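You operate a simulated robot arm through the tools that you are given. There is no shell and no other tool. Be economical: measure what you need, move in short steps, check, and stop when the job is done.

The job below is to be done with a simulated robot arm. You get a single attempt, and the scene is never put back.

JOB
Run the three pouches to the gate and trim the fill so their mean meets the card's target.
Fine: stop the belt; clear the mean after trimming.
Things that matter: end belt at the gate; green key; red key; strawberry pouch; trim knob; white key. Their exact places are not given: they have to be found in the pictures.

Only the result counts: the job must be done as asked and must still hold three seconds after the hand-in. Knocking over, shifting, dropping, spilling or breaking anything else fails it.

ROBOT AND FRAMES
A 7-joint arm with a fingered hand on a trunk, on a base that drives. Base frame: it is fixed to the floor where the robot stands at the start and does not move with it; the origin is under the middle of the robot, x ahead of it, y to its left, z up. Lengths are in mm, angles in degrees, forces in N, time in s.
Its first joint turns from -115.0 to 115.0 degrees. Places, roughly: end belt at the gate [700, -1600, 800]; green key [500, -100, 800]; red key [500, -200, 800]; trim knob [500, -500, 800]; white key [500, -1000, 800]. Payload 5 kg.
The tool frame sits at the grasp point between the pads (the TCP): z along the fingers, y along the line on which they close. The tips reach 32 mm beyond it. Largest opening 160 mm; the body of the gripper starts 89 mm behind the TCP. The gripper is a hand of 4 fingers: y runs from the thumb to the fingers, the wrist lies at [0, 0, -267] in the tool frame.
Orientation is told as [roll, pitch, yaw] about the base's x, y, z axes, in that order, counted from this pose: with the fingers straight down and closing along the base's y, the tool's x points along the base's -x, its y along +y and its z along -z.

CONTROLS
- The arm moves only by the tool jog_arm. Its argument "series" is a list of rows, each a list of 6 numbers: the shift along the tool's x, y, z in mm, then the turn, a rotation vector about the tool's x, y, z in degrees. In form: [[x, y, z, ax, ay, az], ...]. A call has 1 to 10 rows; each row is the pose to reach, as a shift and turn from the pose commanded when the call began, along the tool's axes at that moment. A row lasts 0.2 s, in which the tool goes at most 50 mm and 8.6 degrees; a call with a longer step from one row to the next is refused whole. A pose out of reach is approached as far as the arm can. The call stops where the force on the tool passes 40 N (or 10 N more than at its start, if that is more) or the arm is blocked; 0.2 s more then pass. In this call time passes only in rows, and 0.2 s behind the last. The reply holds the time, the measured pose of the TCP, the force on the tool along the base axes, the opening and the grip force, in the units named above and with some noise, with the torque about the TCP (base axes, N m) and any sound that the robot's microphone picked up.
- Cameras (640 x 400 px; columns grow to the right, rows downward): "scene" is now at [9, 164.1, 1676.4]; the picture's right is [-0.50, -0.87, 0.00], its down [-0.66, 0.38, -0.65] and it looks along [0.56, -0.32, -0.76] (base axes); focal length 295 px, centre (320, 200). "wrist" rides on the gripper at [80, -4, -114] in the tool frame; the picture's right is [0.05, 1.00, 0.00], its down [-0.82, 0.04, -0.58] and it looks along [-0.58, 0.03, 0.82] (tool axes); focal length 265 px, centre (320, 200).
- capture(camera): a new picture of that camera. It takes no simulated time.
- raise_lower(by): slides the trunk up (or, below 0, down) by that many mm; the arm and the scene camera ride with it, the base frame stays. It gives what a move gives, with no picture.
- roll_base(legs): drives the robot by 1 to 6 legs, each [ahead, turn to the left] in mm and degrees, along the robot's own axes; the way and the turn of a leg run together, so that a leg with both is an arc; at most 1500 mm and 180 degrees a leg. The arm and the cameras ride along, it lands a little off, and it stops where it bumps. It gives what a move gives.
- move_fingers(finger1, finger2, finger3, thumb_bend): sets how far each is bent, from 0 (flat) to 1 (curled in); at 0.3 the hand is open as for a grip, at 0.7 the pads meet at the TCP. One left out holds its place. A second passes; each finger stops where it meets its share of the squeeze, and holds until it gets a number again. It is the only way to open and close the hand. It gives what a move gives, with no picture; readings hold the bend of each and the force on the fingers (four entries, about 0 where the hand has none), thumb and palm.
- aim_head(pan, tilt): turns the head with the scene camera to pan (to the left, within 155 degrees either way) and tilt (down, from -29 to 69), counted from straight ahead of the robot. It gives what a move gives.
- pixel_to_xyz(camera, pixels): there is no depth. For up to 12 entries [column, row, z] of the newest picture of that camera ("zoom" is the newest enlarged one), the place [x, y] in the base frame at which the ray of that pixel passes the height z, good to about 2 mm. It takes no simulated time.
- close_up(camera, box): a new picture of the part [left, top, right, bottom] of that camera's present view, enlarged. It takes no simulated time.
- job_done(): hands the job in; it is judged then, once.

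Work in short steps. Measure before you move; look again where a grasp or a placing could have gone wrong, and mend it. You have 80 turns and 68 pictures in all, those below and enlarged ones among them. Open the gripper and draw the arm clear of the work before you hand the job in, unless the task says otherwise; then end with one line.

The tools are called after ">>>" as a command line: name --pt "numbers of a row" for each row, then --argument value for the rest, lists and objects as JSON in quotes. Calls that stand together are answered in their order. jog_arm: Moves the arm, as the interface text tells. Its arguments: {"type":"object","properties":{"series":{"type":"array"}},"required":["series"]} The other tools are called the same way: raise_lower (by) slides the trunk up or down; move_fingers (finger1, finger2, finger3, thumb_bend) moves the fingers one by one; roll_base (legs) drives the base; aim_head (pan, tilt) turns the head that bears the scene camera; capture (camera) takes a picture; pixel_to_xyz (camera, pixels) gives the place at which the rays of pixels pass given heights; close_up (camera, box) takes an enlarged picture of a part of a camera's view; job_done () hands the job in.

At the start:

```text
clock: 0.0
tool_pos: [406.7, -307.4, 1123.8]
tcp_rot: [0.0, 0.0, 0.0]
ft_force: [-1.0, -0.6, -0.3]
moment: [-0.03, -0.01, -0.01]
grip_width: 160.0
grasp_force: 0.0
shape: jaw
bend: [0.3, 0.3, 0.3, 0.3]
finger forces: [0.1, 0.1, 0.0, 0.0, 0.1, 0.0]
trunk travel left (down, up): [-525.0, 465.0]
robot x, y, heading: [0.9, 0.8, 0.1]
head pan, tilt: [-29.8, 49.5]
```

scene: 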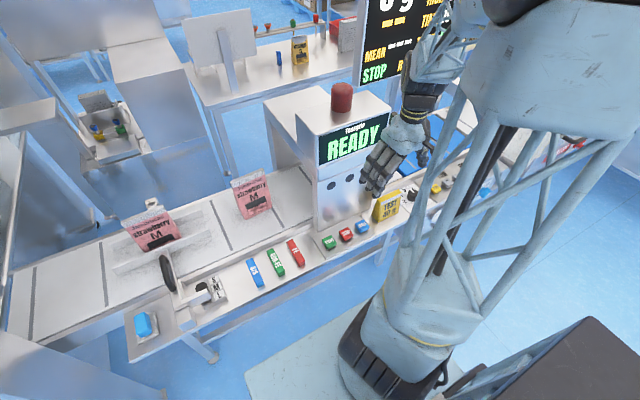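
wrist: 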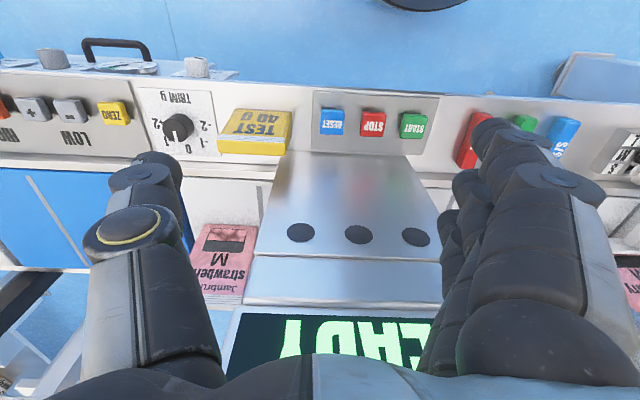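

The start picture shows a belt, keys (START/STOP/RESET), trim knob and a display board partly hidden. I look closer at the board and the keys.

>>> close_up --camera "scene" --box '[340, 0, 640, 190]'

>>> close_up --camera "scene" --box '[100, 160, 460, 350]'

>>> close_up --camera "wrist" --box '[0, 30, 320, 230]'

```text
2.11 times, centred on (490, 95) of scene
```

zoom: 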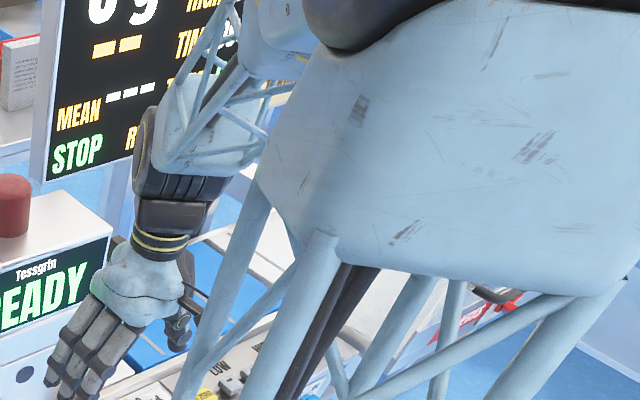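

```text
1.78 times, centred on (280, 255) of scene
```

zoom: 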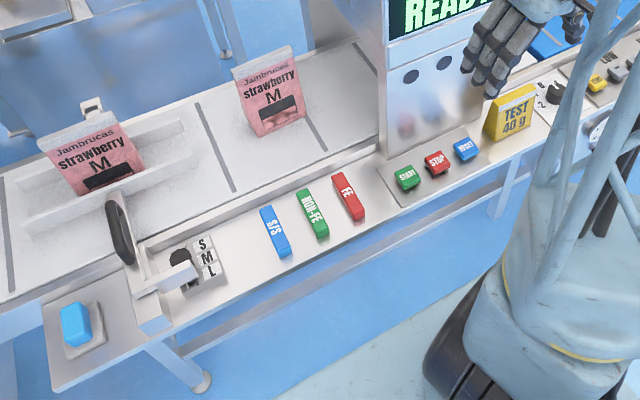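

```text
2.00 times, centred on (160, 130) of wrist
```

zoom: 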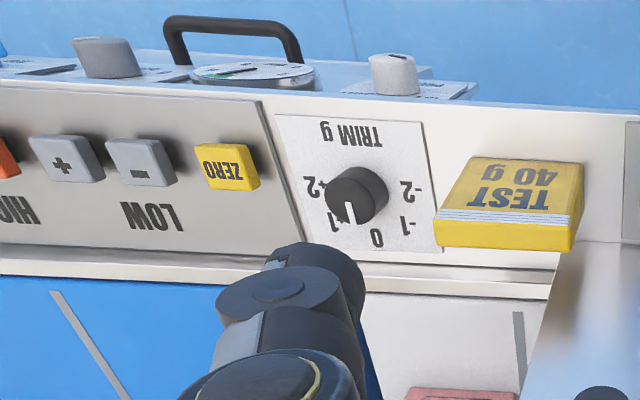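

The arm hides the right side of the station; I pan the head right to see the board, the card and the gate.

>>> aim_head --pan -75 --tilt 35

>>> capture --camera "scene"

>>> aim_head --pan -45 --tilt 15

>>> capture --camera "scene"

```text
clock: 1.1
tool_pos: [406.9, -306.9, 1124.1]
tcp_rot: [0.0, -0.1, 0.0]
ft_force: [-0.3, 0.0, -0.4]
moment: [-0.01, -0.01, -0.01]
grip_width: 159.9
grasp_force: 0.0
shape: jaw
bend: [0.3, 0.3, 0.3, 0.3]
finger forces: [0.0, 0.0, 0.0, 0.1, 0.0, 0.1]
trunk travel left (down, up): [-525.0, 465.0]
robot x, y, heading: [-1.9, -0.7, 0.2]
head pan, tilt: [-75.0, 35.0]
```

```text
62 pictures are left
```

scene: 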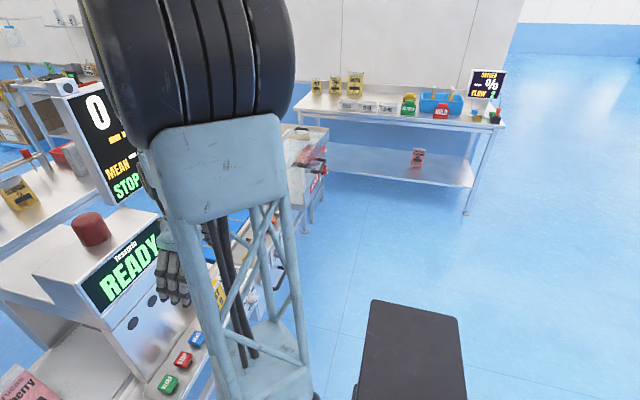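

```text
clock: 2.1
tool_pos: [406.3, -308.4, 1124.1]
tcp_rot: [-0.1, 0.1, 0.0]
ft_force: [0.4, 0.3, 0.0]
moment: [0.02, 0.03, -0.02]
grip_width: 160.0
grasp_force: 0.0
shape: jaw
bend: [0.3, 0.3, 0.3, 0.3]
finger forces: [0.0, 0.1, 0.0, 0.0, 0.0, 0.1]
trunk travel left (down, up): [-525.0, 465.0]
robot x, y, heading: [-1.6, 0.0, -0.2]
head pan, tilt: [-45.0, 15.0]
```

```text
61 pictures are left
```

scene: 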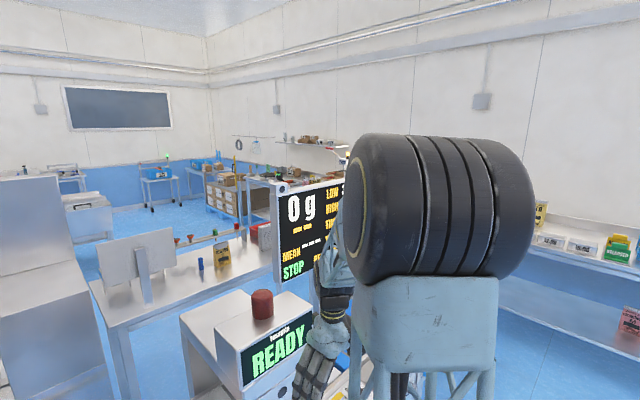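

The shoulder hides the board. The floor to the right (−y) is empty, so I turn right 90°, drive 600 mm and turn back to face the right half of the station.

>>> roll_base --legs '[[0, -90], [600, 0], [0, 90]]'

>>> aim_head --pan 20 --tilt 25

>>> capture --camera "scene"

>>> capture --camera "wrist"

```text
clock: 13.5
tool_pos: [394.9, -919.0, 1124.4]
tcp_rot: [0.0, 0.0, -1.4]
ft_force: [-0.9, 0.8, 0.5]
moment: [-0.01, 0.0, -0.01]
grip_width: 159.9
grasp_force: 0.0
shape: jaw
bend: [0.3, 0.3, 0.3, 0.3]
finger forces: [0.0, 0.1, 0.1, 0.0, 0.0, 0.0]
trunk travel left (down, up): [-525.0, 465.0]
robot x, y, heading: [-4.7, -605.2, -1.3]
head pan, tilt: [-45.0, 15.0]
```

```text
clock: 14.9
tool_pos: [394.4, -918.9, 1123.0]
tcp_rot: [0.0, 0.0, -1.6]
ft_force: [0.0, -0.3, 0.4]
moment: [0.03, 0.02, -0.03]
grip_width: 159.9
grasp_force: 0.1
shape: jaw
bend: [0.3, 0.3, 0.3, 0.3]
finger forces: [0.1, 0.0, 0.0, 0.0, 0.1, 0.0]
trunk travel left (down, up): [-525.0, 465.0]
robot x, y, heading: [-2.7, -603.7, -1.2]
head pan, tilt: [20.0, 25.0]
```

```text
60 pictures are left
```

scene: 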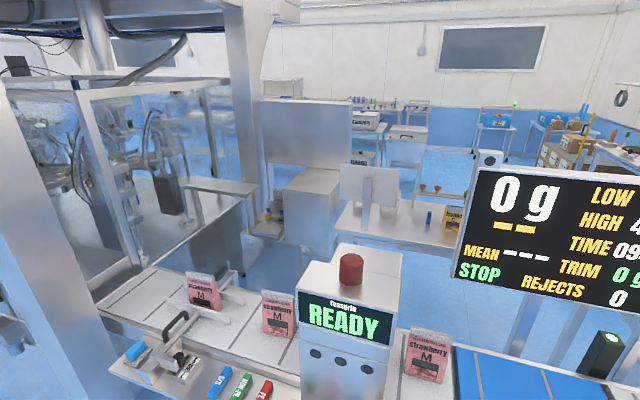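

```text
59 pictures are left
```

wrist: 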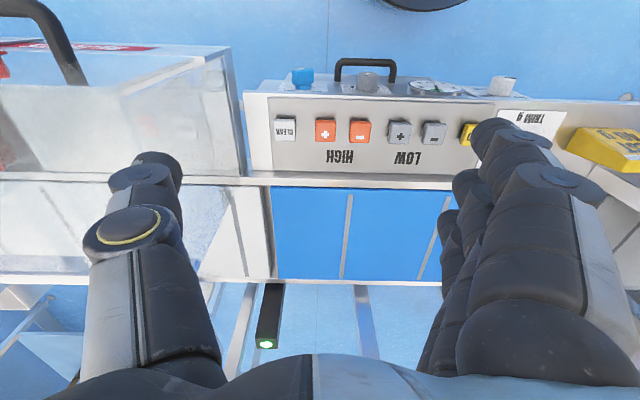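

Now I see the board and the three pouches (two on the infeed, one past the checker). White key is CLEAR. I look for the card.

>>> aim_head --pan -5 --tilt 30

>>> capture --camera "scene"

>>> aim_head --pan 25 --tilt 60

>>> capture --camera "scene"

```text
clock: 15.8
tool_pos: [395.9, -919.6, 1124.2]
tcp_rot: [0.0, -0.1, -1.5]
ft_force: [0.6, 0.2, 0.6]
moment: [0.01, 0.0, -0.02]
grip_width: 160.0
grasp_force: 0.0
shape: jaw
bend: [0.3, 0.3, 0.3, 0.3]
finger forces: [0.0, 0.0, 0.0, 0.0, 0.0, 0.1]
trunk travel left (down, up): [-525.0, 465.0]
robot x, y, heading: [-4.3, -604.1, -1.5]
head pan, tilt: [-5.0, 30.0]
```

```text
58 pictures are left
```

scene: 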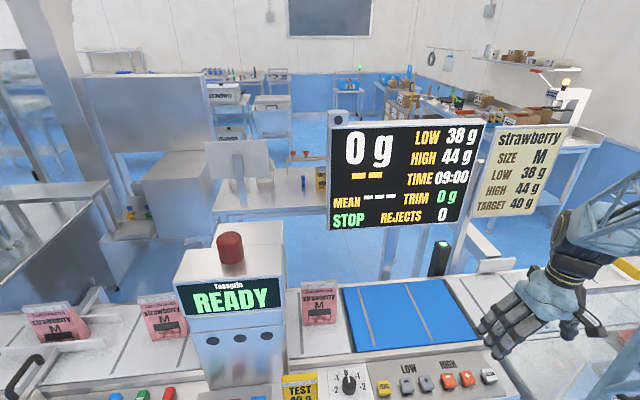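

```text
clock: 16.7
tool_pos: [393.9, -919.8, 1123.7]
tcp_rot: [-0.1, 0.0, -1.6]
ft_force: [0.1, 0.5, -0.6]
moment: [0.0, -0.01, -0.01]
grip_width: 159.8
grasp_force: 0.1
shape: jaw
bend: [0.3, 0.3, 0.3, 0.3]
finger forces: [0.1, 0.0, 0.0, 0.0, 0.0, 0.0]
trunk travel left (down, up): [-525.0, 465.0]
robot x, y, heading: [-4.0, -600.8, -1.4]
head pan, tilt: [25.0, 60.0]
```

```text
57 pictures are left
```

scene: 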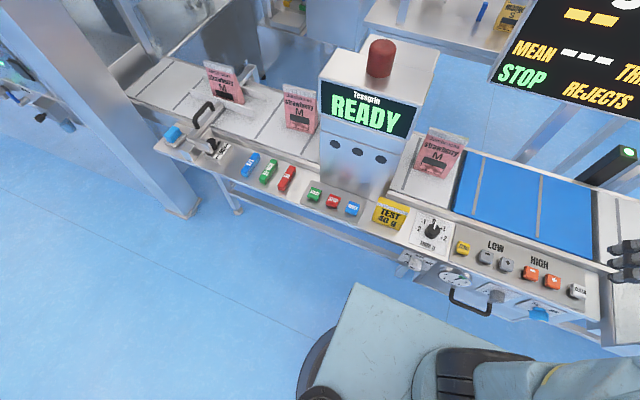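

The card reads strawberry M, LOW 38, HIGH 44, TARGET 40 g; the board agrees with LOW/HIGH and shows TRIM 0. I measure the keys START (314,194), STOP (333,201), RESET (352,209), knob (433,231), CLEAR (576,291) and zoom in on them.

>>> pixel_to_xyz --camera "scene" --pixels '[[314, 194, 800], [314, 194, 850], [333, 201, 800], [352, 209, 800], [433, 231, 800], [433, 231, 850], [576, 291, 800], [576, 291, 850], [383, 228, 800], [435, 262, 800]]'

>>> close_up --camera "scene" --box '[280, 160, 480, 285]'

>>> close_up --camera "scene" --box '[130, 50, 330, 175]'

```text
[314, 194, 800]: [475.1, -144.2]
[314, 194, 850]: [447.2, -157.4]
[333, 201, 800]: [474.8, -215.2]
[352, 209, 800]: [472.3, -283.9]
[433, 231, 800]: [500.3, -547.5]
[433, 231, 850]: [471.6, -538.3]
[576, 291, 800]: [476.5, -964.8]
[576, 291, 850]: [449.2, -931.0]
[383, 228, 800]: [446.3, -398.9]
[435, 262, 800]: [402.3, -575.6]
```

```text
3.20 times, centred on (380, 222) of scene
```

zoom: 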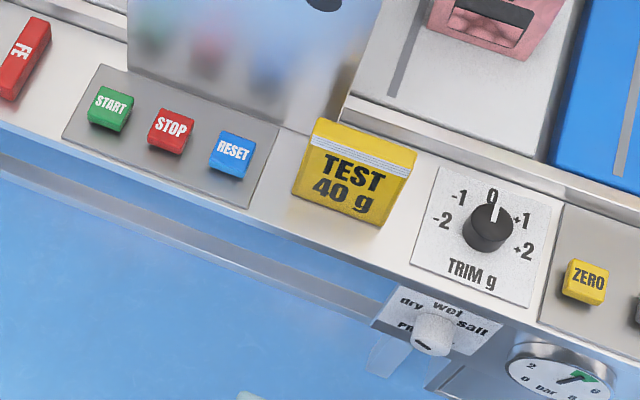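

```text
3.20 times, centred on (230, 112) of scene
```

zoom: 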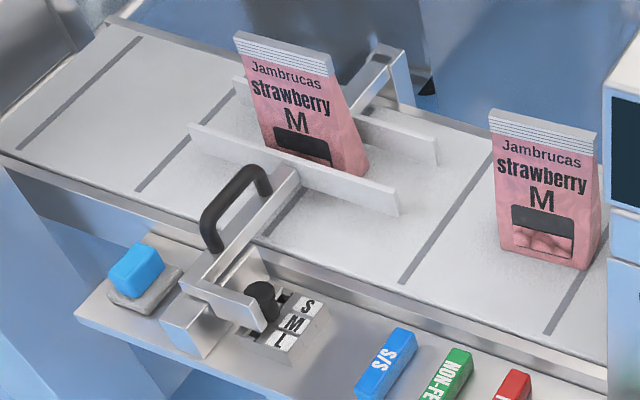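

Trim is at 0 (pointer up), keys are unshaded. I curl all but the middle finger into a pointing shape and carry the arm along y towards START, staying at x≈420.

>>> move_fingers --finger1 1 --finger2 0.7 --finger3 1 --thumb_bend 1

>>> jog_arm --pt "-3 49 0 0 0 0" --pt "-6 98 0 0 0 0" --pt "-9 147 0 0 0 0" --pt "-12 196 0 0 0 0" --pt "-15 245 0 0 0 0" --pt "-18 294 0 0 0 0" --pt "-20 343 0 0 0 0" --pt "-20 392 0 0 0 0" --pt "-20 441 0 0 0 0" --pt "-20 490 0 0 0 0"

>>> jog_arm --pt "0 49 0 0 0 0" --pt "0 98 0 0 0 0" --pt "0 147 0 0 0 0" --pt "0 196 0 0 0 0" --pt "0 245 0 0 0 0" --pt "0 284 0 0 0 0"

>>> capture --camera "wrist"

>>> capture --camera "scene"

```text
clock: 17.7
tool_pos: [393.7, -920.3, 1124.7]
tcp_rot: [0.1, 0.0, -1.6]
ft_force: [-0.1, 0.4, -0.4]
moment: [0.03, -0.02, 0.04]
grip_width: 47.4
grasp_force: 0.1
shape: fingers
bend: [1.0, 0.67, 1.0, 0.95]
finger forces: [0.0, 0.0, 0.0, 0.0, 0.0, 0.1]
trunk travel left (down, up): [-525.0, 465.0]
robot x, y, heading: [-2.5, -600.5, -1.7]
head pan, tilt: [25.0, 60.0]
```

```text
clock: 19.9
tool_pos: [425.6, -426.8, 1124.2]
tcp_rot: [-0.1, 0.1, -1.5]
ft_force: [-0.3, -0.1, 0.1]
moment: [-0.04, -0.02, -0.01]
grip_width: 47.4
grasp_force: 0.0
shape: fingers
bend: [1.0, 0.67, 1.0, 0.97]
finger forces: [0.0, 0.0, 0.0, 0.1, 0.1, 0.1]
trunk travel left (down, up): [-525.0, 465.0]
robot x, y, heading: [-1.5, -602.6, -1.4]
head pan, tilt: [25.0, 60.0]
```

```text
clock: 21.3
tool_pos: [433.8, -145.4, 1123.8]
tcp_rot: [-0.1, 0.0, -1.5]
ft_force: [-0.4, -0.3, -0.3]
moment: [-0.01, -0.01, -0.01]
grip_width: 47.6
grasp_force: 0.0
shape: fingers
bend: [1.0, 0.67, 1.0, 0.97]
finger forces: [0.1, 0.0, 0.0, 0.0, 0.0, 0.1]
trunk travel left (down, up): [-525.0, 465.0]
robot x, y, heading: [-6.3, -604.5, -1.7]
head pan, tilt: [25.0, 60.0]
```

```text
54 pictures are left
```

wrist: 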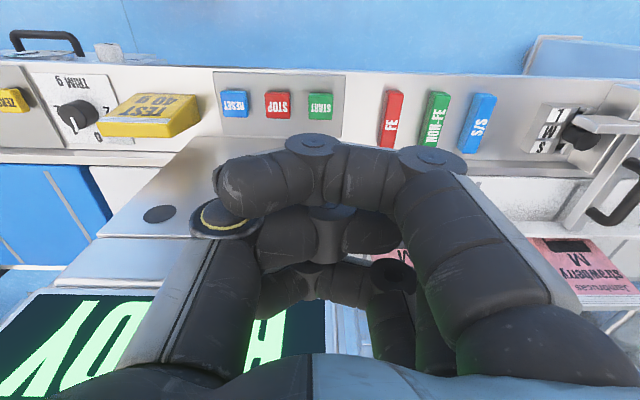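

```text
53 pictures are left
```

scene: 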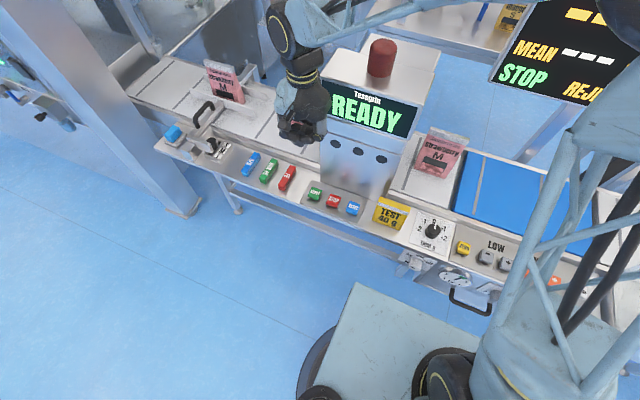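

I triangulate from this wrist view: START (321,107), STOP (278,105), knob (75,115), plus the machine's foot line near (330,150), at a few heights.

>>> pixel_to_xyz --camera "wrist" --pixels '[[321, 107, 800], [321, 107, 850], [278, 105, 800], [278, 105, 850], [75, 115, 800], [75, 115, 850], [234, 103, 850], [300, 138, 800], [180, 136, 800]]'

>>> close_up --camera "wrist" --box '[180, 60, 500, 340]'

>>> close_up --camera "scene" --box '[230, 40, 430, 220]'

```text
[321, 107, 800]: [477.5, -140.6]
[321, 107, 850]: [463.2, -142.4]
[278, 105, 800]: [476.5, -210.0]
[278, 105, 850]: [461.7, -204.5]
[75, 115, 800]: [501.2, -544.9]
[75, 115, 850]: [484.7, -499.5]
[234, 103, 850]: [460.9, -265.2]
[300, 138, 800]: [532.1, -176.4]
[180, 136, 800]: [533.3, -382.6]
```

```text
1.43 times, centred on (340, 200) of wrist
```

zoom: 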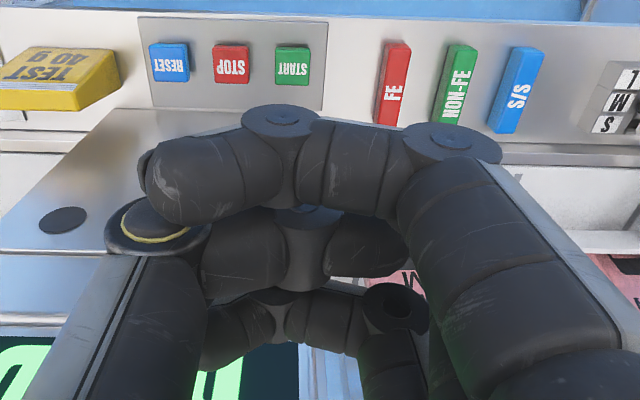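

```text
2.22 times, centred on (330, 130) of scene
```

zoom: 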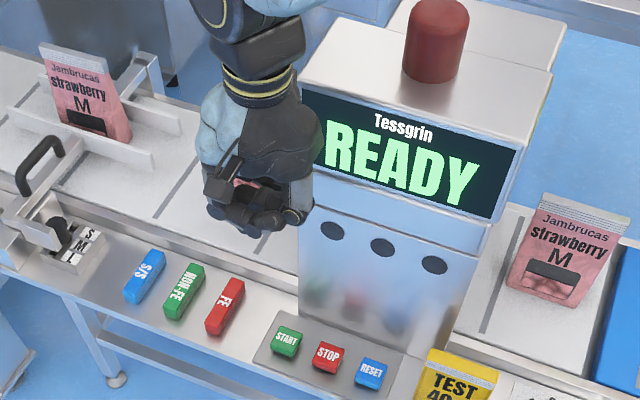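

Rays from both views agree: START ≈ (477,−142,797), STOP ≈ (476,−212,797), knob ≈ (501,−546,800). The curled hand has broad knuckles lowest, so I straighten a single finger instead and look.

>>> move_fingers --finger2 0.1

>>> capture --camera "wrist"

>>> close_up --camera "scene" --box '[230, 40, 430, 220]'

```text
clock: 22.3
tool_pos: [431.4, -145.5, 1123.5]
tcp_rot: [0.0, 0.0, -1.4]
ft_force: [-0.8, -0.9, -0.1]
moment: [0.0, 0.04, -0.01]
grip_width: 49.8
grasp_force: 0.0
shape: fingers
bend: [1.0, 0.1, 1.0, 1.0]
finger forces: [0.0, 0.1, 0.0, 0.0, 0.1, 0.1]
trunk travel left (down, up): [-525.0, 465.0]
robot x, y, heading: [-1.8, -598.7, -1.5]
head pan, tilt: [25.0, 60.0]
```

```text
50 pictures are left
```

wrist: 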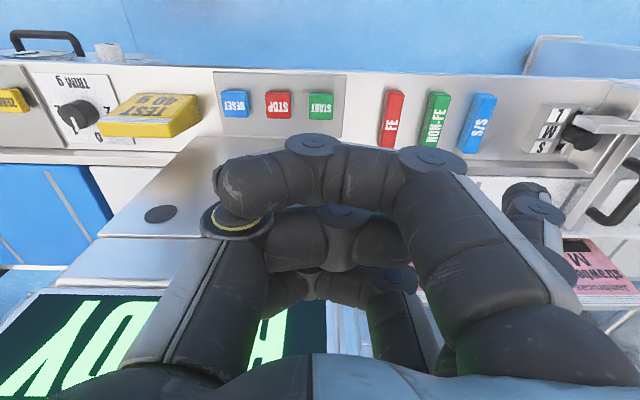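

```text
2.22 times, centred on (330, 130) of scene
```

zoom: 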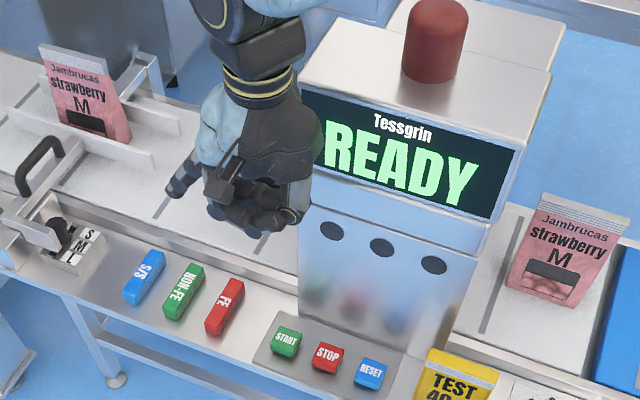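

At 0.1 the finger splays to +y (tip near wrist pixel (527,195)). I bend it to 0.45 to point more downward and look again.

>>> move_fingers --finger2 0.45

>>> capture --camera "wrist"

>>> close_up --camera "scene" --box '[250, 60, 350, 160]'

```text
clock: 23.3
tool_pos: [432.2, -145.4, 1122.9]
tcp_rot: [0.1, -0.1, -1.5]
ft_force: [-0.8, -0.2, 0.5]
moment: [0.02, -0.01, -0.03]
grip_width: 50.2
grasp_force: 0.1
shape: fingers
bend: [1.0, 0.45, 1.0, 1.0]
finger forces: [0.0, 0.0, 0.0, 0.0, 0.1, 0.0]
trunk travel left (down, up): [-525.0, 465.0]
robot x, y, heading: [-3.1, -598.5, -1.6]
head pan, tilt: [25.0, 60.0]
```

```text
48 pictures are left
```

wrist: 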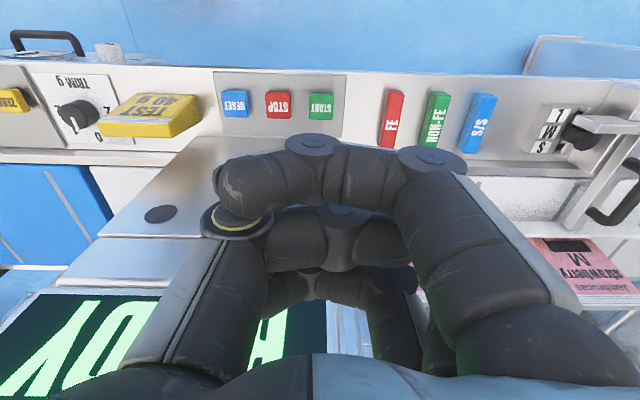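

```text
4.00 times, centred on (300, 110) of scene
```

zoom: 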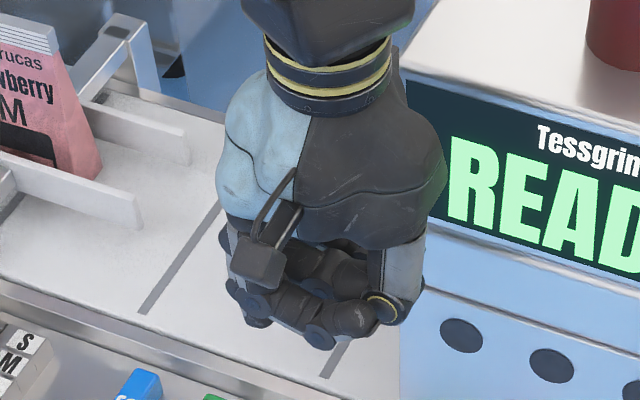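

Finger 2 is hidden behind the front one. I'd rather point with the camera-side finger: I curl finger 2 and extend finger 3 to 0.45 to see whether that is the front one.

>>> move_fingers --finger2 1 --finger3 0.45

>>> capture --camera "wrist"

```text
clock: 24.3
tool_pos: [432.9, -146.9, 1123.5]
tcp_rot: [0.0, 0.0, -1.4]
ft_force: [-0.4, 0.3, 0.4]
moment: [-0.01, -0.02, -0.03]
grip_width: 49.0
grasp_force: 0.0
shape: fingers
bend: [1.0, 0.93, 0.45, 1.0]
finger forces: [0.0, 0.0, 0.0, 0.0, 0.0, 0.1]
trunk travel left (down, up): [-525.0, 465.0]
robot x, y, heading: [-6.3, -601.7, -1.9]
head pan, tilt: [25.0, 60.0]
```

```text
46 pictures are left
```

wrist: 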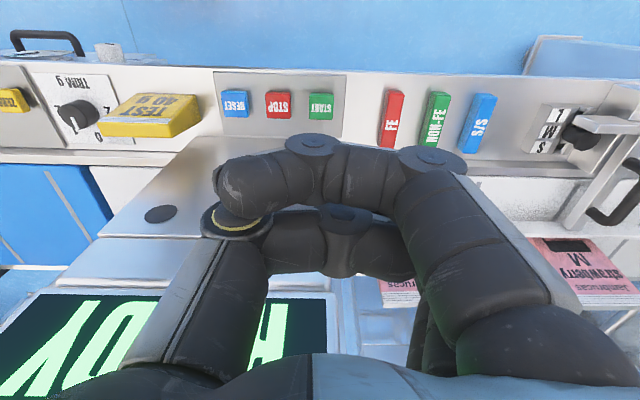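

So the front finger is finger 1. I curl finger 3 and extend finger 1 to 0.45.

>>> move_fingers --finger1 0.45 --finger3 1

>>> capture --camera "wrist"

>>> close_up --camera "scene" --box '[250, 60, 350, 160]'

```text
clock: 25.3
tool_pos: [433.2, -145.2, 1122.9]
tcp_rot: [0.0, 0.1, -1.5]
ft_force: [-0.1, 0.7, 0.1]
moment: [-0.05, -0.01, 0.01]
grip_width: 61.4
grasp_force: 0.1
shape: fingers
bend: [0.45, 0.93, 1.0, 1.0]
finger forces: [0.1, 0.0, 0.1, 0.0, 0.0, 0.0]
trunk travel left (down, up): [-525.0, 465.0]
robot x, y, heading: [-4.3, -596.4, -1.1]
head pan, tilt: [25.0, 60.0]
```

```text
45 pictures are left
```

wrist: 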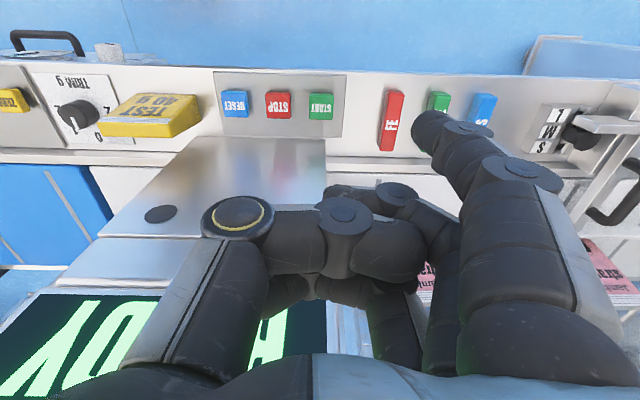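

```text
4.00 times, centred on (300, 110) of scene
```

zoom: 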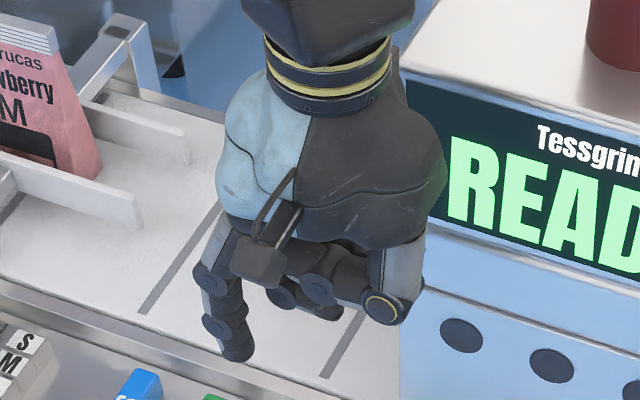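

Finger 1 is a clean pointer; its tip is at wrist (428,122) and scene (309,149). I intersect both rays to find the tip.

>>> pixel_to_xyz --camera "wrist" --pixels '[[428, 122, 1090], [428, 122, 1060]]'

>>> pixel_to_xyz --camera "zoom" --pixels '[[235, 353, 1090], [235, 353, 1060]]'

```text
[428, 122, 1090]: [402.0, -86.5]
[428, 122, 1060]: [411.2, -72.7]
```

```text
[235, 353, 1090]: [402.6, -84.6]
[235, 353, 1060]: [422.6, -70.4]
```

Tip offset from the TCP is about (−31, +60, −35) in base axes. Before going down in front of the checker I measure its face: hole at wrist (160,214), scene (381,159); sign's lower edge near scene (319,165 bottom face) as well.

>>> pixel_to_xyz --camera "wrist" --pixels '[[160, 214, 900], [160, 214, 950], [160, 214, 1000], [60, 290, 1000], [60, 290, 1050], [60, 290, 1100]]'

>>> capture --camera "scene"

>>> pixel_to_xyz --camera "scene" --pixels '[[381, 159, 900], [381, 159, 950], [381, 159, 1000], [406, 137, 1000], [406, 137, 1050], [417, 107, 1100], [417, 107, 1150]]'

```text
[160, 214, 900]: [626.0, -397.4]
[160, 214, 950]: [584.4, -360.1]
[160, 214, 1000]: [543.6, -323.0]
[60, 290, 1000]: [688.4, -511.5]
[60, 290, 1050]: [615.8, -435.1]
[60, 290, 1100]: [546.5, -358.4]
```

```text
43 pictures are left
```

scene: 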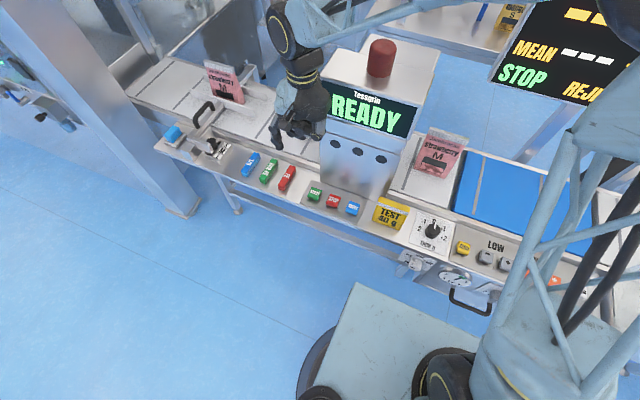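

```text
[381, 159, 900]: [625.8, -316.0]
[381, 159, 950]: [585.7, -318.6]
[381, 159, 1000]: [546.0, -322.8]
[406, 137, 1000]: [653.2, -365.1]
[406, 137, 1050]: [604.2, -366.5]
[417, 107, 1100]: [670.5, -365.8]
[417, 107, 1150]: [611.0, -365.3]
```

The checker's face stands at x≈545, so I tilt the hand 45° (fingers pointing forward-down) to keep it off the face, then descend to put the fingertip above START.

>>> jog_arm --pt "0 -10 0 0 -7.5 0" --pt "0 -20 0 0 -15 0" --pt "0 -30 0 0 -22.5 0" --pt "0 -40 0 0 -30 0" --pt "0 -50 0 0 -37.5 0" --pt "0 -57 0 0 -45 0" --pt "-10 -57 48 0 -45 0" --pt "-20 -57 96 0 -45 0" --pt "-30 -57 144 0 -45 0" --pt "-40 -57 190 0 -45 0"

>>> capture --camera "wrist"

>>> close_up --camera "scene" --box '[250, 90, 410, 230]'

```text
clock: 27.5
tool_pos: [471.6, -205.2, 935.1]
tcp_rot: [0.0, -45.0, -1.5]
ft_force: [-0.1, 0.2, 0.1]
moment: [0.01, 0.0, 0.02]
grip_width: 61.3
grasp_force: 0.1
shape: fingers
bend: [0.45, 0.93, 1.0, 1.0]
finger forces: [0.1, 0.0, 0.0, 0.0, 0.1, 0.0]
trunk travel left (down, up): [-525.0, 465.0]
robot x, y, heading: [-4.3, -606.4, -2.0]
head pan, tilt: [25.0, 60.0]
```

```text
42 pictures are left
```

wrist: 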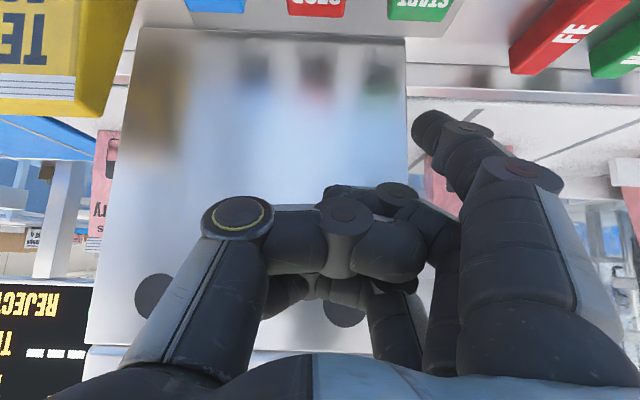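

```text
2.86 times, centred on (330, 160) of scene
```

zoom: 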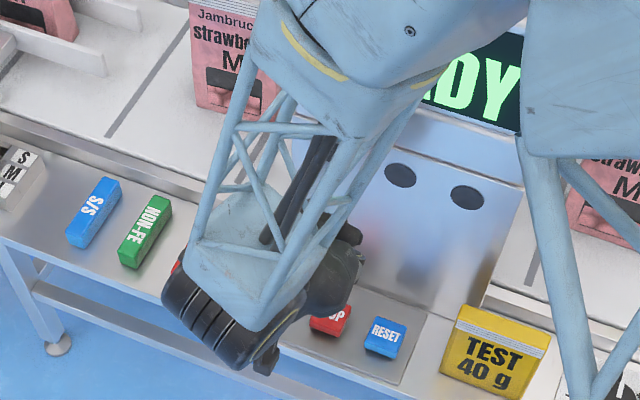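

The tip is at about (475,−145,888), hand clear of the face. I lower it 70 mm, shifting y by +3, and check from the side.

>>> jog_arm --pt "17 1 17 0 0 0" --pt "34 2 34 0 0 0" --pt "49 3 49 0 0 0"

>>> close_up --camera "scene" --box '[250, 90, 410, 230]'

>>> capture --camera "wrist"

```text
clock: 28.3
tool_pos: [472.2, -202.6, 865.5]
tcp_rot: [0.0, -45.1, -1.5]
ft_force: [-0.1, 0.2, 0.2]
moment: [0.03, -0.01, 0.01]
grip_width: 61.3
grasp_force: 0.1
shape: fingers
bend: [0.45, 0.93, 1.0, 1.0]
finger forces: [0.0, 0.0, 0.0, 0.1, 0.0, 0.0]
trunk travel left (down, up): [-525.0, 465.0]
robot x, y, heading: [-5.6, -602.5, -1.7]
head pan, tilt: [25.0, 60.0]
```

```text
2.86 times, centred on (330, 160) of scene
```

zoom: 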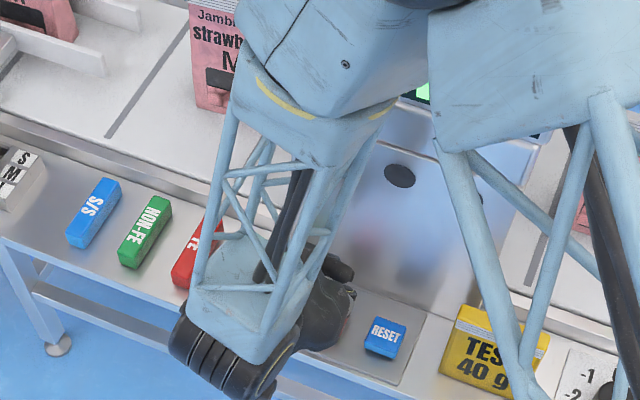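

```text
39 pictures are left
```

wrist: 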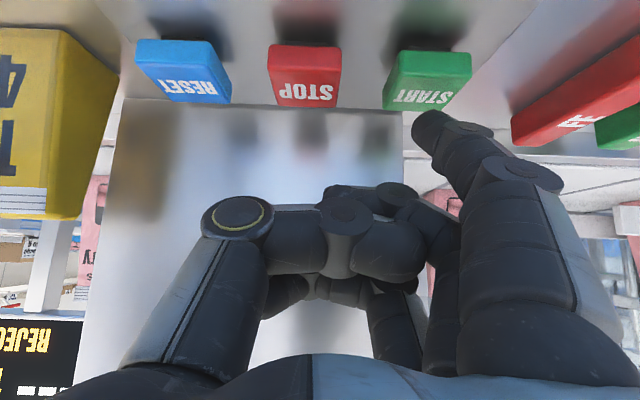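

I check where START's top (430,80) and the tip (428,122) project, to confirm alignment.

>>> pixel_to_xyz --camera "wrist" --pixels '[[430, 80, 800], [430, 80, 810], [428, 105, 800], [305, 75, 800], [428, 122, 818], [428, 122, 805]]'

```text
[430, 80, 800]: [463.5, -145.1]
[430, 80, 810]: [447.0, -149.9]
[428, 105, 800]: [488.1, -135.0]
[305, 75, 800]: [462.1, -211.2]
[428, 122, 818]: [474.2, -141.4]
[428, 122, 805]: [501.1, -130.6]
```

Aligned (tip ≈ (474,−141), key spans x≈445–490). I press straight down in small steps.

>>> jog_arm --pt "3 0 3 0 0 0" --pt "5 0 5 0 0 0" --pt "7 0 7 0 0 0" --pt "9 0 9 0 0 0" --pt "11 0 11 0 0 0" --pt "12.5 0 12.5 0 0 0" --pt "14 0 14 0 0 0"

>>> close_up --camera "scene" --box '[400, 0, 640, 150]'

```text
clock: 29.9
tool_pos: [472.9, -200.4, 845.1]
tcp_rot: [0.0, -45.1, -1.5]
ft_force: [-1.8, -1.8, 11.7]
moment: [0.66, 0.04, 0.17]
grip_width: 61.2
grasp_force: 5.9
shape: fingers
bend: [0.45, 0.93, 1.0, 1.0]
finger forces: [11.4, 0.0, 0.0, 0.1, 0.0, 0.1]
trunk travel left (down, up): [-525.0, 465.0]
robot x, y, heading: [-3.5, -604.2, -1.3]
head pan, tilt: [25.0, 60.0]
heard: click
```

```text
2.67 times, centred on (520, 75) of scene
```

zoom: 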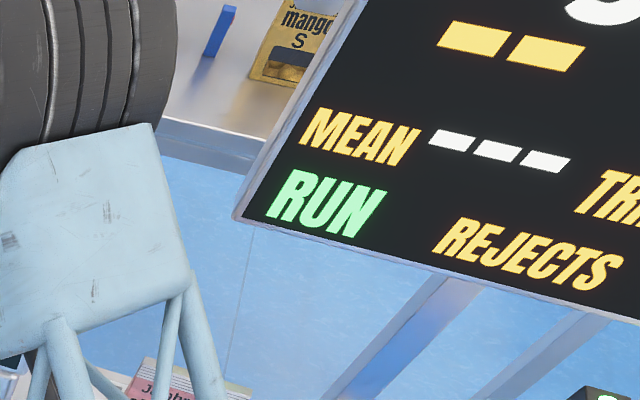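

RUN is on after a click at TCP z 845. I lift 25 mm, shift 70 mm over STOP, and turn the head to the board and belts.

>>> jog_arm --pt "-18 0 -18 0 0 0" --pt "-18 -35 -18 0 0 0" --pt "-18 -71 -18 0 0 0"

>>> aim_head --pan -15 --tilt 30

>>> capture --camera "scene"

>>> capture --camera "wrist"

```text
clock: 30.7
tool_pos: [470.2, -273.3, 872.1]
tcp_rot: [0.1, -44.9, -1.5]
ft_force: [0.4, 0.0, 0.2]
moment: [0.01, 0.02, 0.01]
grip_width: 61.5
grasp_force: 0.2
shape: fingers
bend: [0.45, 0.93, 1.0, 1.0]
finger forces: [0.1, 0.1, 0.0, 0.1, 0.0, 0.0]
trunk travel left (down, up): [-525.0, 465.0]
robot x, y, heading: [-5.2, -604.0, -1.5]
head pan, tilt: [25.0, 60.0]
```

```text
clock: 31.8
tool_pos: [470.8, -272.7, 871.7]
tcp_rot: [0.0, -45.0, -1.5]
ft_force: [0.1, 0.5, -0.3]
moment: [-0.01, -0.03, 0.0]
grip_width: 61.2
grasp_force: 0.2
shape: fingers
bend: [0.45, 0.93, 1.0, 1.0]
finger forces: [0.0, 0.1, 0.1, 0.0, 0.0, 0.1]
trunk travel left (down, up): [-525.0, 465.0]
robot x, y, heading: [-7.0, -603.7, -1.6]
head pan, tilt: [-15.0, 30.0]
```

```text
37 pictures are left
```

scene: 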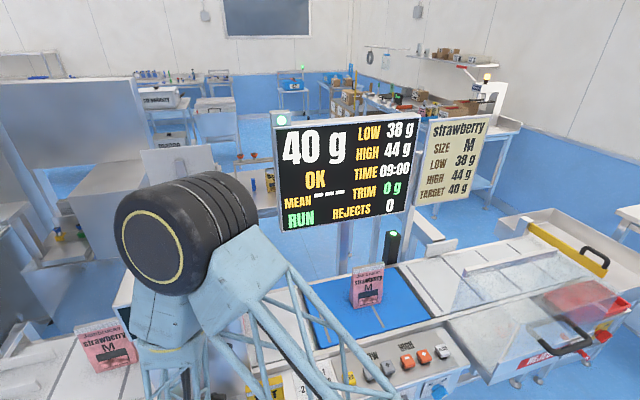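

```text
36 pictures are left
```

wrist: 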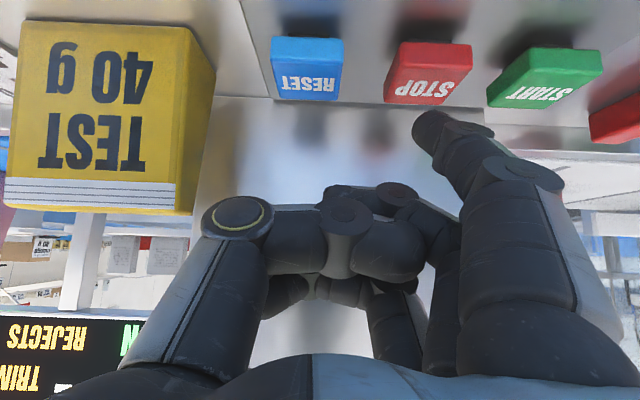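

First pouch reads 40 g OK and the finger hovers over STOP. I let about 2 s pass and look.

>>> jog_arm --pt "0 0 0 0 0 0" --pt "0 0 0 0 0 0" --pt "0 0 0 0 0 0" --pt "0 0 0 0 0 0" --pt "0 0 0 0 0 0" --pt "0 0 0 0 0 0" --pt "0 0 0 0 0 0"

>>> capture --camera "scene"

```text
clock: 33.4
tool_pos: [471.3, -273.2, 869.9]
tcp_rot: [0.0, -45.0, -1.4]
ft_force: [0.1, 1.0, -0.1]
moment: [-0.02, 0.0, 0.03]
grip_width: 61.3
grasp_force: 0.0
shape: fingers
bend: [0.45, 0.93, 1.0, 1.0]
finger forces: [0.0, 0.0, 0.0, 0.1, 0.0, 0.0]
trunk travel left (down, up): [-525.0, 465.0]
robot x, y, heading: [-7.8, -600.4, -1.5]
head pan, tilt: [-15.0, 30.0]
```

```text
35 pictures are left
```

scene: 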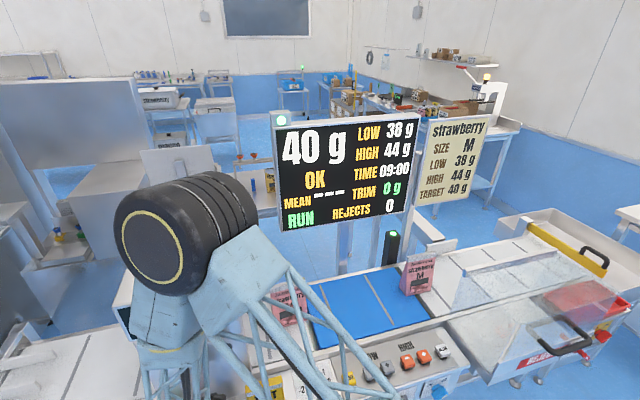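

Pouch 1 is past the weigher, pouch 2 approaches it. I wait about 1.8 s more.

>>> jog_arm --pt "0 0 0 0 0 0" --pt "0 0 0 0 0 0" --pt "0 0 0 0 0 0" --pt "0 0 0 0 0 0" --pt "0 0 0 0 0 0" --pt "0 0 0 0 0 0" --pt "0 0 0 0 0 0" --pt "0 0 0 0 0 0"

>>> capture --camera "scene"

```text
clock: 35.2
tool_pos: [470.1, -273.2, 871.7]
tcp_rot: [0.0, -45.0, -1.4]
ft_force: [-0.8, -0.2, -0.3]
moment: [-0.02, 0.03, -0.03]
grip_width: 61.4
grasp_force: 0.0
shape: fingers
bend: [0.45, 0.93, 1.0, 1.0]
finger forces: [0.0, 0.1, 0.1, 0.0, 0.1, 0.1]
trunk travel left (down, up): [-525.0, 465.0]
robot x, y, heading: [-6.3, -599.0, -1.4]
head pan, tilt: [-15.0, 30.0]
```

```text
34 pictures are left
```

scene: 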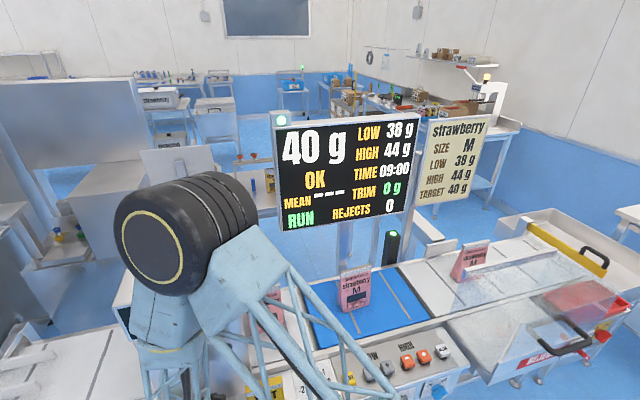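

Pouch 2 is on the weigher, pouch 3 close behind. I step on 1 s and read the board.

>>> jog_arm --pt "0 0 0 0 0 0" --pt "0 0 0 0 0 0" --pt "0 0 0 0 0 0" --pt "0 0 0 0 0 0"

>>> capture --camera "scene"

>>> jog_arm --pt "0 0 0 0 0 0" --pt "0 0 0 0 0 0" --pt "0 0 0 0 0 0" --pt "0 0 0 0 0 0" --pt "0 0 0 0 0 0" --pt "0 0 0 0 0 0"

>>> capture --camera "scene"

```text
clock: 36.2
tool_pos: [471.6, -273.3, 871.9]
tcp_rot: [0.1, -45.0, -1.4]
ft_force: [-0.2, 0.1, -0.5]
moment: [-0.02, 0.0, 0.0]
grip_width: 61.4
grasp_force: 0.1
shape: fingers
bend: [0.45, 0.93, 1.0, 1.0]
finger forces: [0.1, 0.0, 0.0, 0.0, 0.0, 0.0]
trunk travel left (down, up): [-525.0, 465.0]
robot x, y, heading: [-1.8, -604.2, -1.6]
head pan, tilt: [-15.0, 30.0]
```

```text
33 pictures are left
```

scene: 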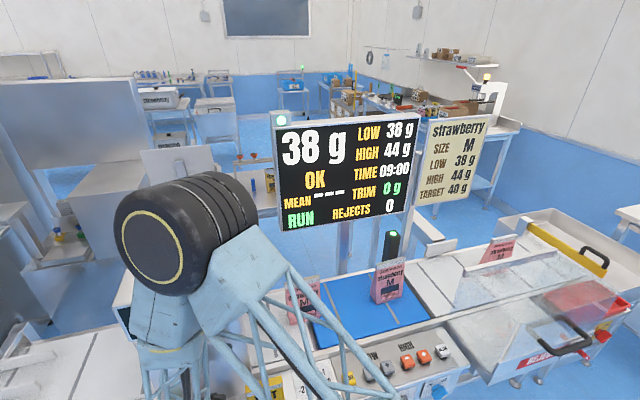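

```text
clock: 37.6
tool_pos: [470.7, -272.4, 870.2]
tcp_rot: [0.0, -45.1, -1.4]
ft_force: [-0.2, 0.2, -0.2]
moment: [-0.02, -0.02, -0.03]
grip_width: 61.3
grasp_force: 0.0
shape: fingers
bend: [0.45, 0.93, 1.0, 1.0]
finger forces: [0.1, 0.0, 0.0, 0.0, 0.0, 0.0]
trunk travel left (down, up): [-525.0, 465.0]
robot x, y, heading: [-5.1, -601.0, -1.4]
head pan, tilt: [-15.0, 30.0]
```

```text
32 pictures are left
```

scene: 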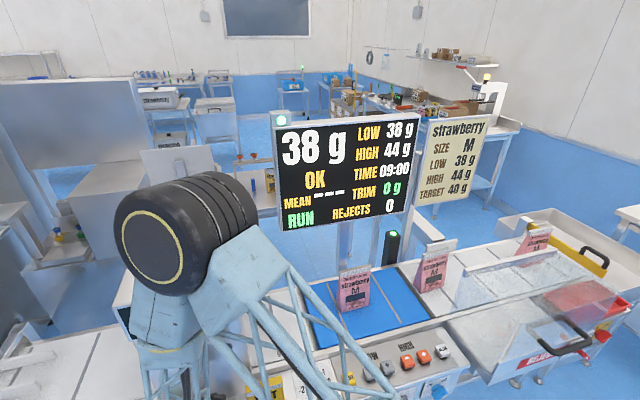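

40 g, then 38 g. Pouch 3 is on the weigher; pouch 1 nears the yellow gate. I step on 1 s at a time.

>>> jog_arm --pt "0 0 0 0 0 0" --pt "0 0 0 0 0 0" --pt "0 0 0 0 0 0" --pt "0 0 0 0 0 0"

>>> capture --camera "scene"

>>> jog_arm --pt "0 0 0 0 0 0" --pt "0 0 0 0 0 0" --pt "0 0 0 0 0 0" --pt "0 0 0 0 0 0" --pt "0 0 0 0 0 0" --pt "0 0 0 0 0 0"

>>> capture --camera "scene"

```text
clock: 38.6
tool_pos: [470.0, -272.5, 870.0]
tcp_rot: [0.0, -45.1, -1.5]
ft_force: [0.0, 0.6, 0.2]
moment: [0.02, 0.03, 0.0]
grip_width: 61.1
grasp_force: 0.0
shape: fingers
bend: [0.45, 0.93, 1.0, 1.0]
finger forces: [0.1, 0.1, 0.0, 0.0, 0.0, 0.1]
trunk travel left (down, up): [-525.0, 465.0]
robot x, y, heading: [-3.8, -601.6, -1.4]
head pan, tilt: [-15.0, 30.0]
```

```text
31 pictures are left
```

scene: 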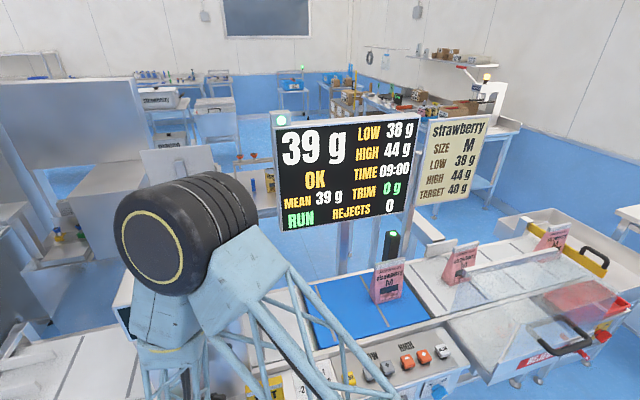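

```text
clock: 40.0
tool_pos: [470.9, -273.8, 871.9]
tcp_rot: [0.0, -45.0, -1.3]
ft_force: [-1.0, -0.5, -0.3]
moment: [-0.05, 0.04, 0.0]
grip_width: 61.5
grasp_force: 0.0
shape: fingers
bend: [0.45, 0.93, 1.0, 1.0]
finger forces: [0.1, 0.1, 0.0, 0.1, 0.0, 0.1]
trunk travel left (down, up): [-525.0, 465.0]
robot x, y, heading: [-4.7, -600.3, -1.7]
head pan, tilt: [-15.0, 30.0]
```

```text
30 pictures are left
```

scene: 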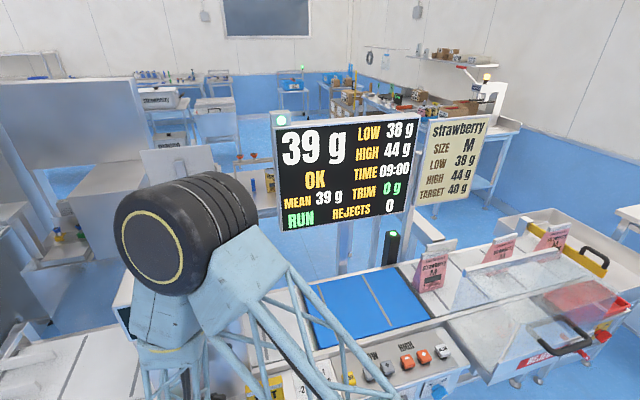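

Mean 39 g → trim must become +1. Pouch 1 seems to rest at the gate, the others are coming; I wait on.

>>> jog_arm --pt "0 0 0 0 0 0" --pt "0 0 0 0 0 0" --pt "0 0 0 0 0 0" --pt "0 0 0 0 0 0" --pt "0 0 0 0 0 0" --pt "0 0 0 0 0 0" --pt "0 0 0 0 0 0"

>>> close_up --camera "scene" --box '[400, 180, 640, 330]'

>>> jog_arm --pt "0 0 0 0 0 0" --pt "0 0 0 0 0 0" --pt "0 0 0 0 0 0" --pt "0 0 0 0 0 0" --pt "0 0 0 0 0 0" --pt "0 0 0 0 0 0" --pt "0 0 0 0 0 0"

>>> close_up --camera "scene" --box '[400, 180, 640, 330]'

```text
clock: 41.6
tool_pos: [470.7, -273.2, 871.5]
tcp_rot: [0.0, -44.9, -1.4]
ft_force: [0.2, -0.2, -0.3]
moment: [-0.02, -0.01, -0.03]
grip_width: 61.2
grasp_force: 0.0
shape: fingers
bend: [0.45, 0.93, 1.0, 1.0]
finger forces: [0.0, 0.0, 0.0, 0.1, 0.0, 0.0]
trunk travel left (down, up): [-525.0, 465.0]
robot x, y, heading: [-8.2, -602.6, -1.7]
head pan, tilt: [-15.0, 30.0]
```

```text
2.67 times, centred on (520, 255) of scene
```

zoom: 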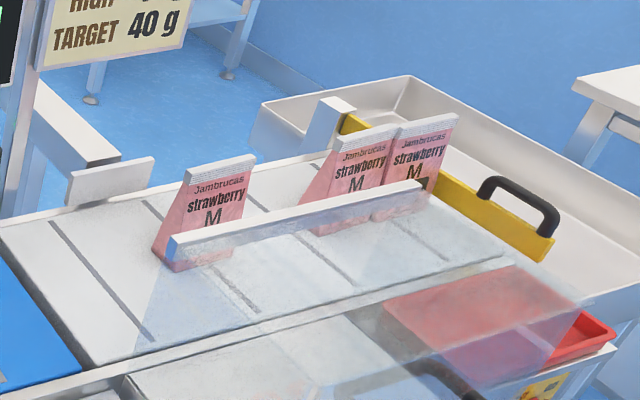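

```text
clock: 43.2
tool_pos: [470.9, -273.5, 871.1]
tcp_rot: [0.1, -45.0, -1.3]
ft_force: [0.0, 0.3, 0.5]
moment: [-0.01, 0.01, -0.02]
grip_width: 61.2
grasp_force: 0.1
shape: fingers
bend: [0.45, 0.93, 1.0, 1.0]
finger forces: [0.1, 0.0, 0.0, 0.0, 0.0, 0.1]
trunk travel left (down, up): [-525.0, 465.0]
robot x, y, heading: [-1.8, -600.5, -1.5]
head pan, tilt: [-15.0, 30.0]
```

```text
2.67 times, centred on (520, 255) of scene
```

zoom: 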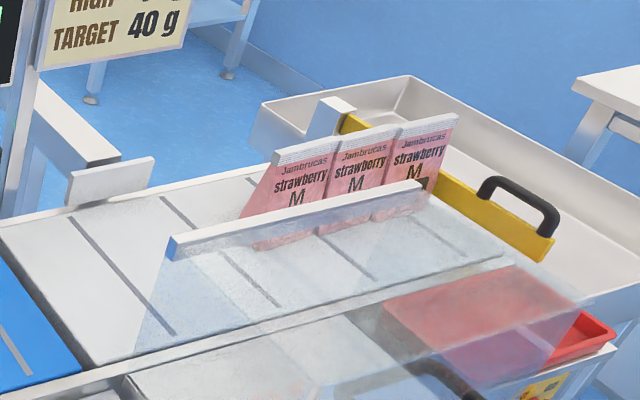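

All three pouches are queued at the gate. Press STOP: 25 mm straight down, then back up.

>>> jog_arm --pt "6 0 6 0 0 0" --pt "10 0 10 0 0 0" --pt "13 0 13 0 0 0" --pt "15 0 15 0 0 0" --pt "17 0 17 0 0 0" --pt "18.5 0 18.5 0 0 0"

>>> capture --camera "scene"

```text
clock: 44.6
tool_pos: [470.7, -272.4, 845.6]
tcp_rot: [0.1, -45.1, -1.6]
ft_force: [0.0, -2.0, 12.0]
moment: [0.76, -0.07, -0.04]
grip_width: 61.2
grasp_force: 5.7
shape: fingers
bend: [0.45, 0.93, 1.0, 1.0]
finger forces: [12.1, 0.0, 0.0, 0.1, 0.2, 0.0]
trunk travel left (down, up): [-525.0, 465.0]
robot x, y, heading: [-6.6, -601.2, -1.6]
head pan, tilt: [-15.0, 30.0]
heard: click
```

```text
27 pictures are left
```

scene: 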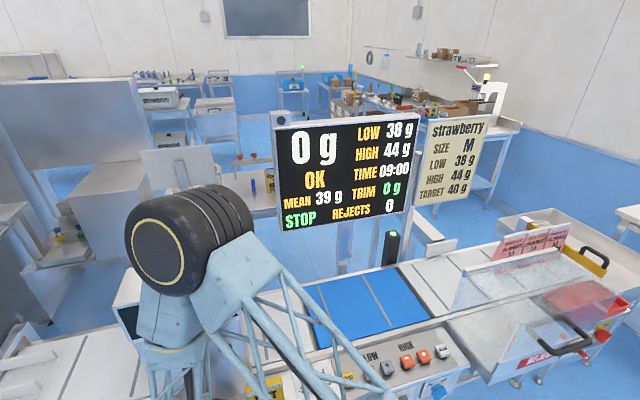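

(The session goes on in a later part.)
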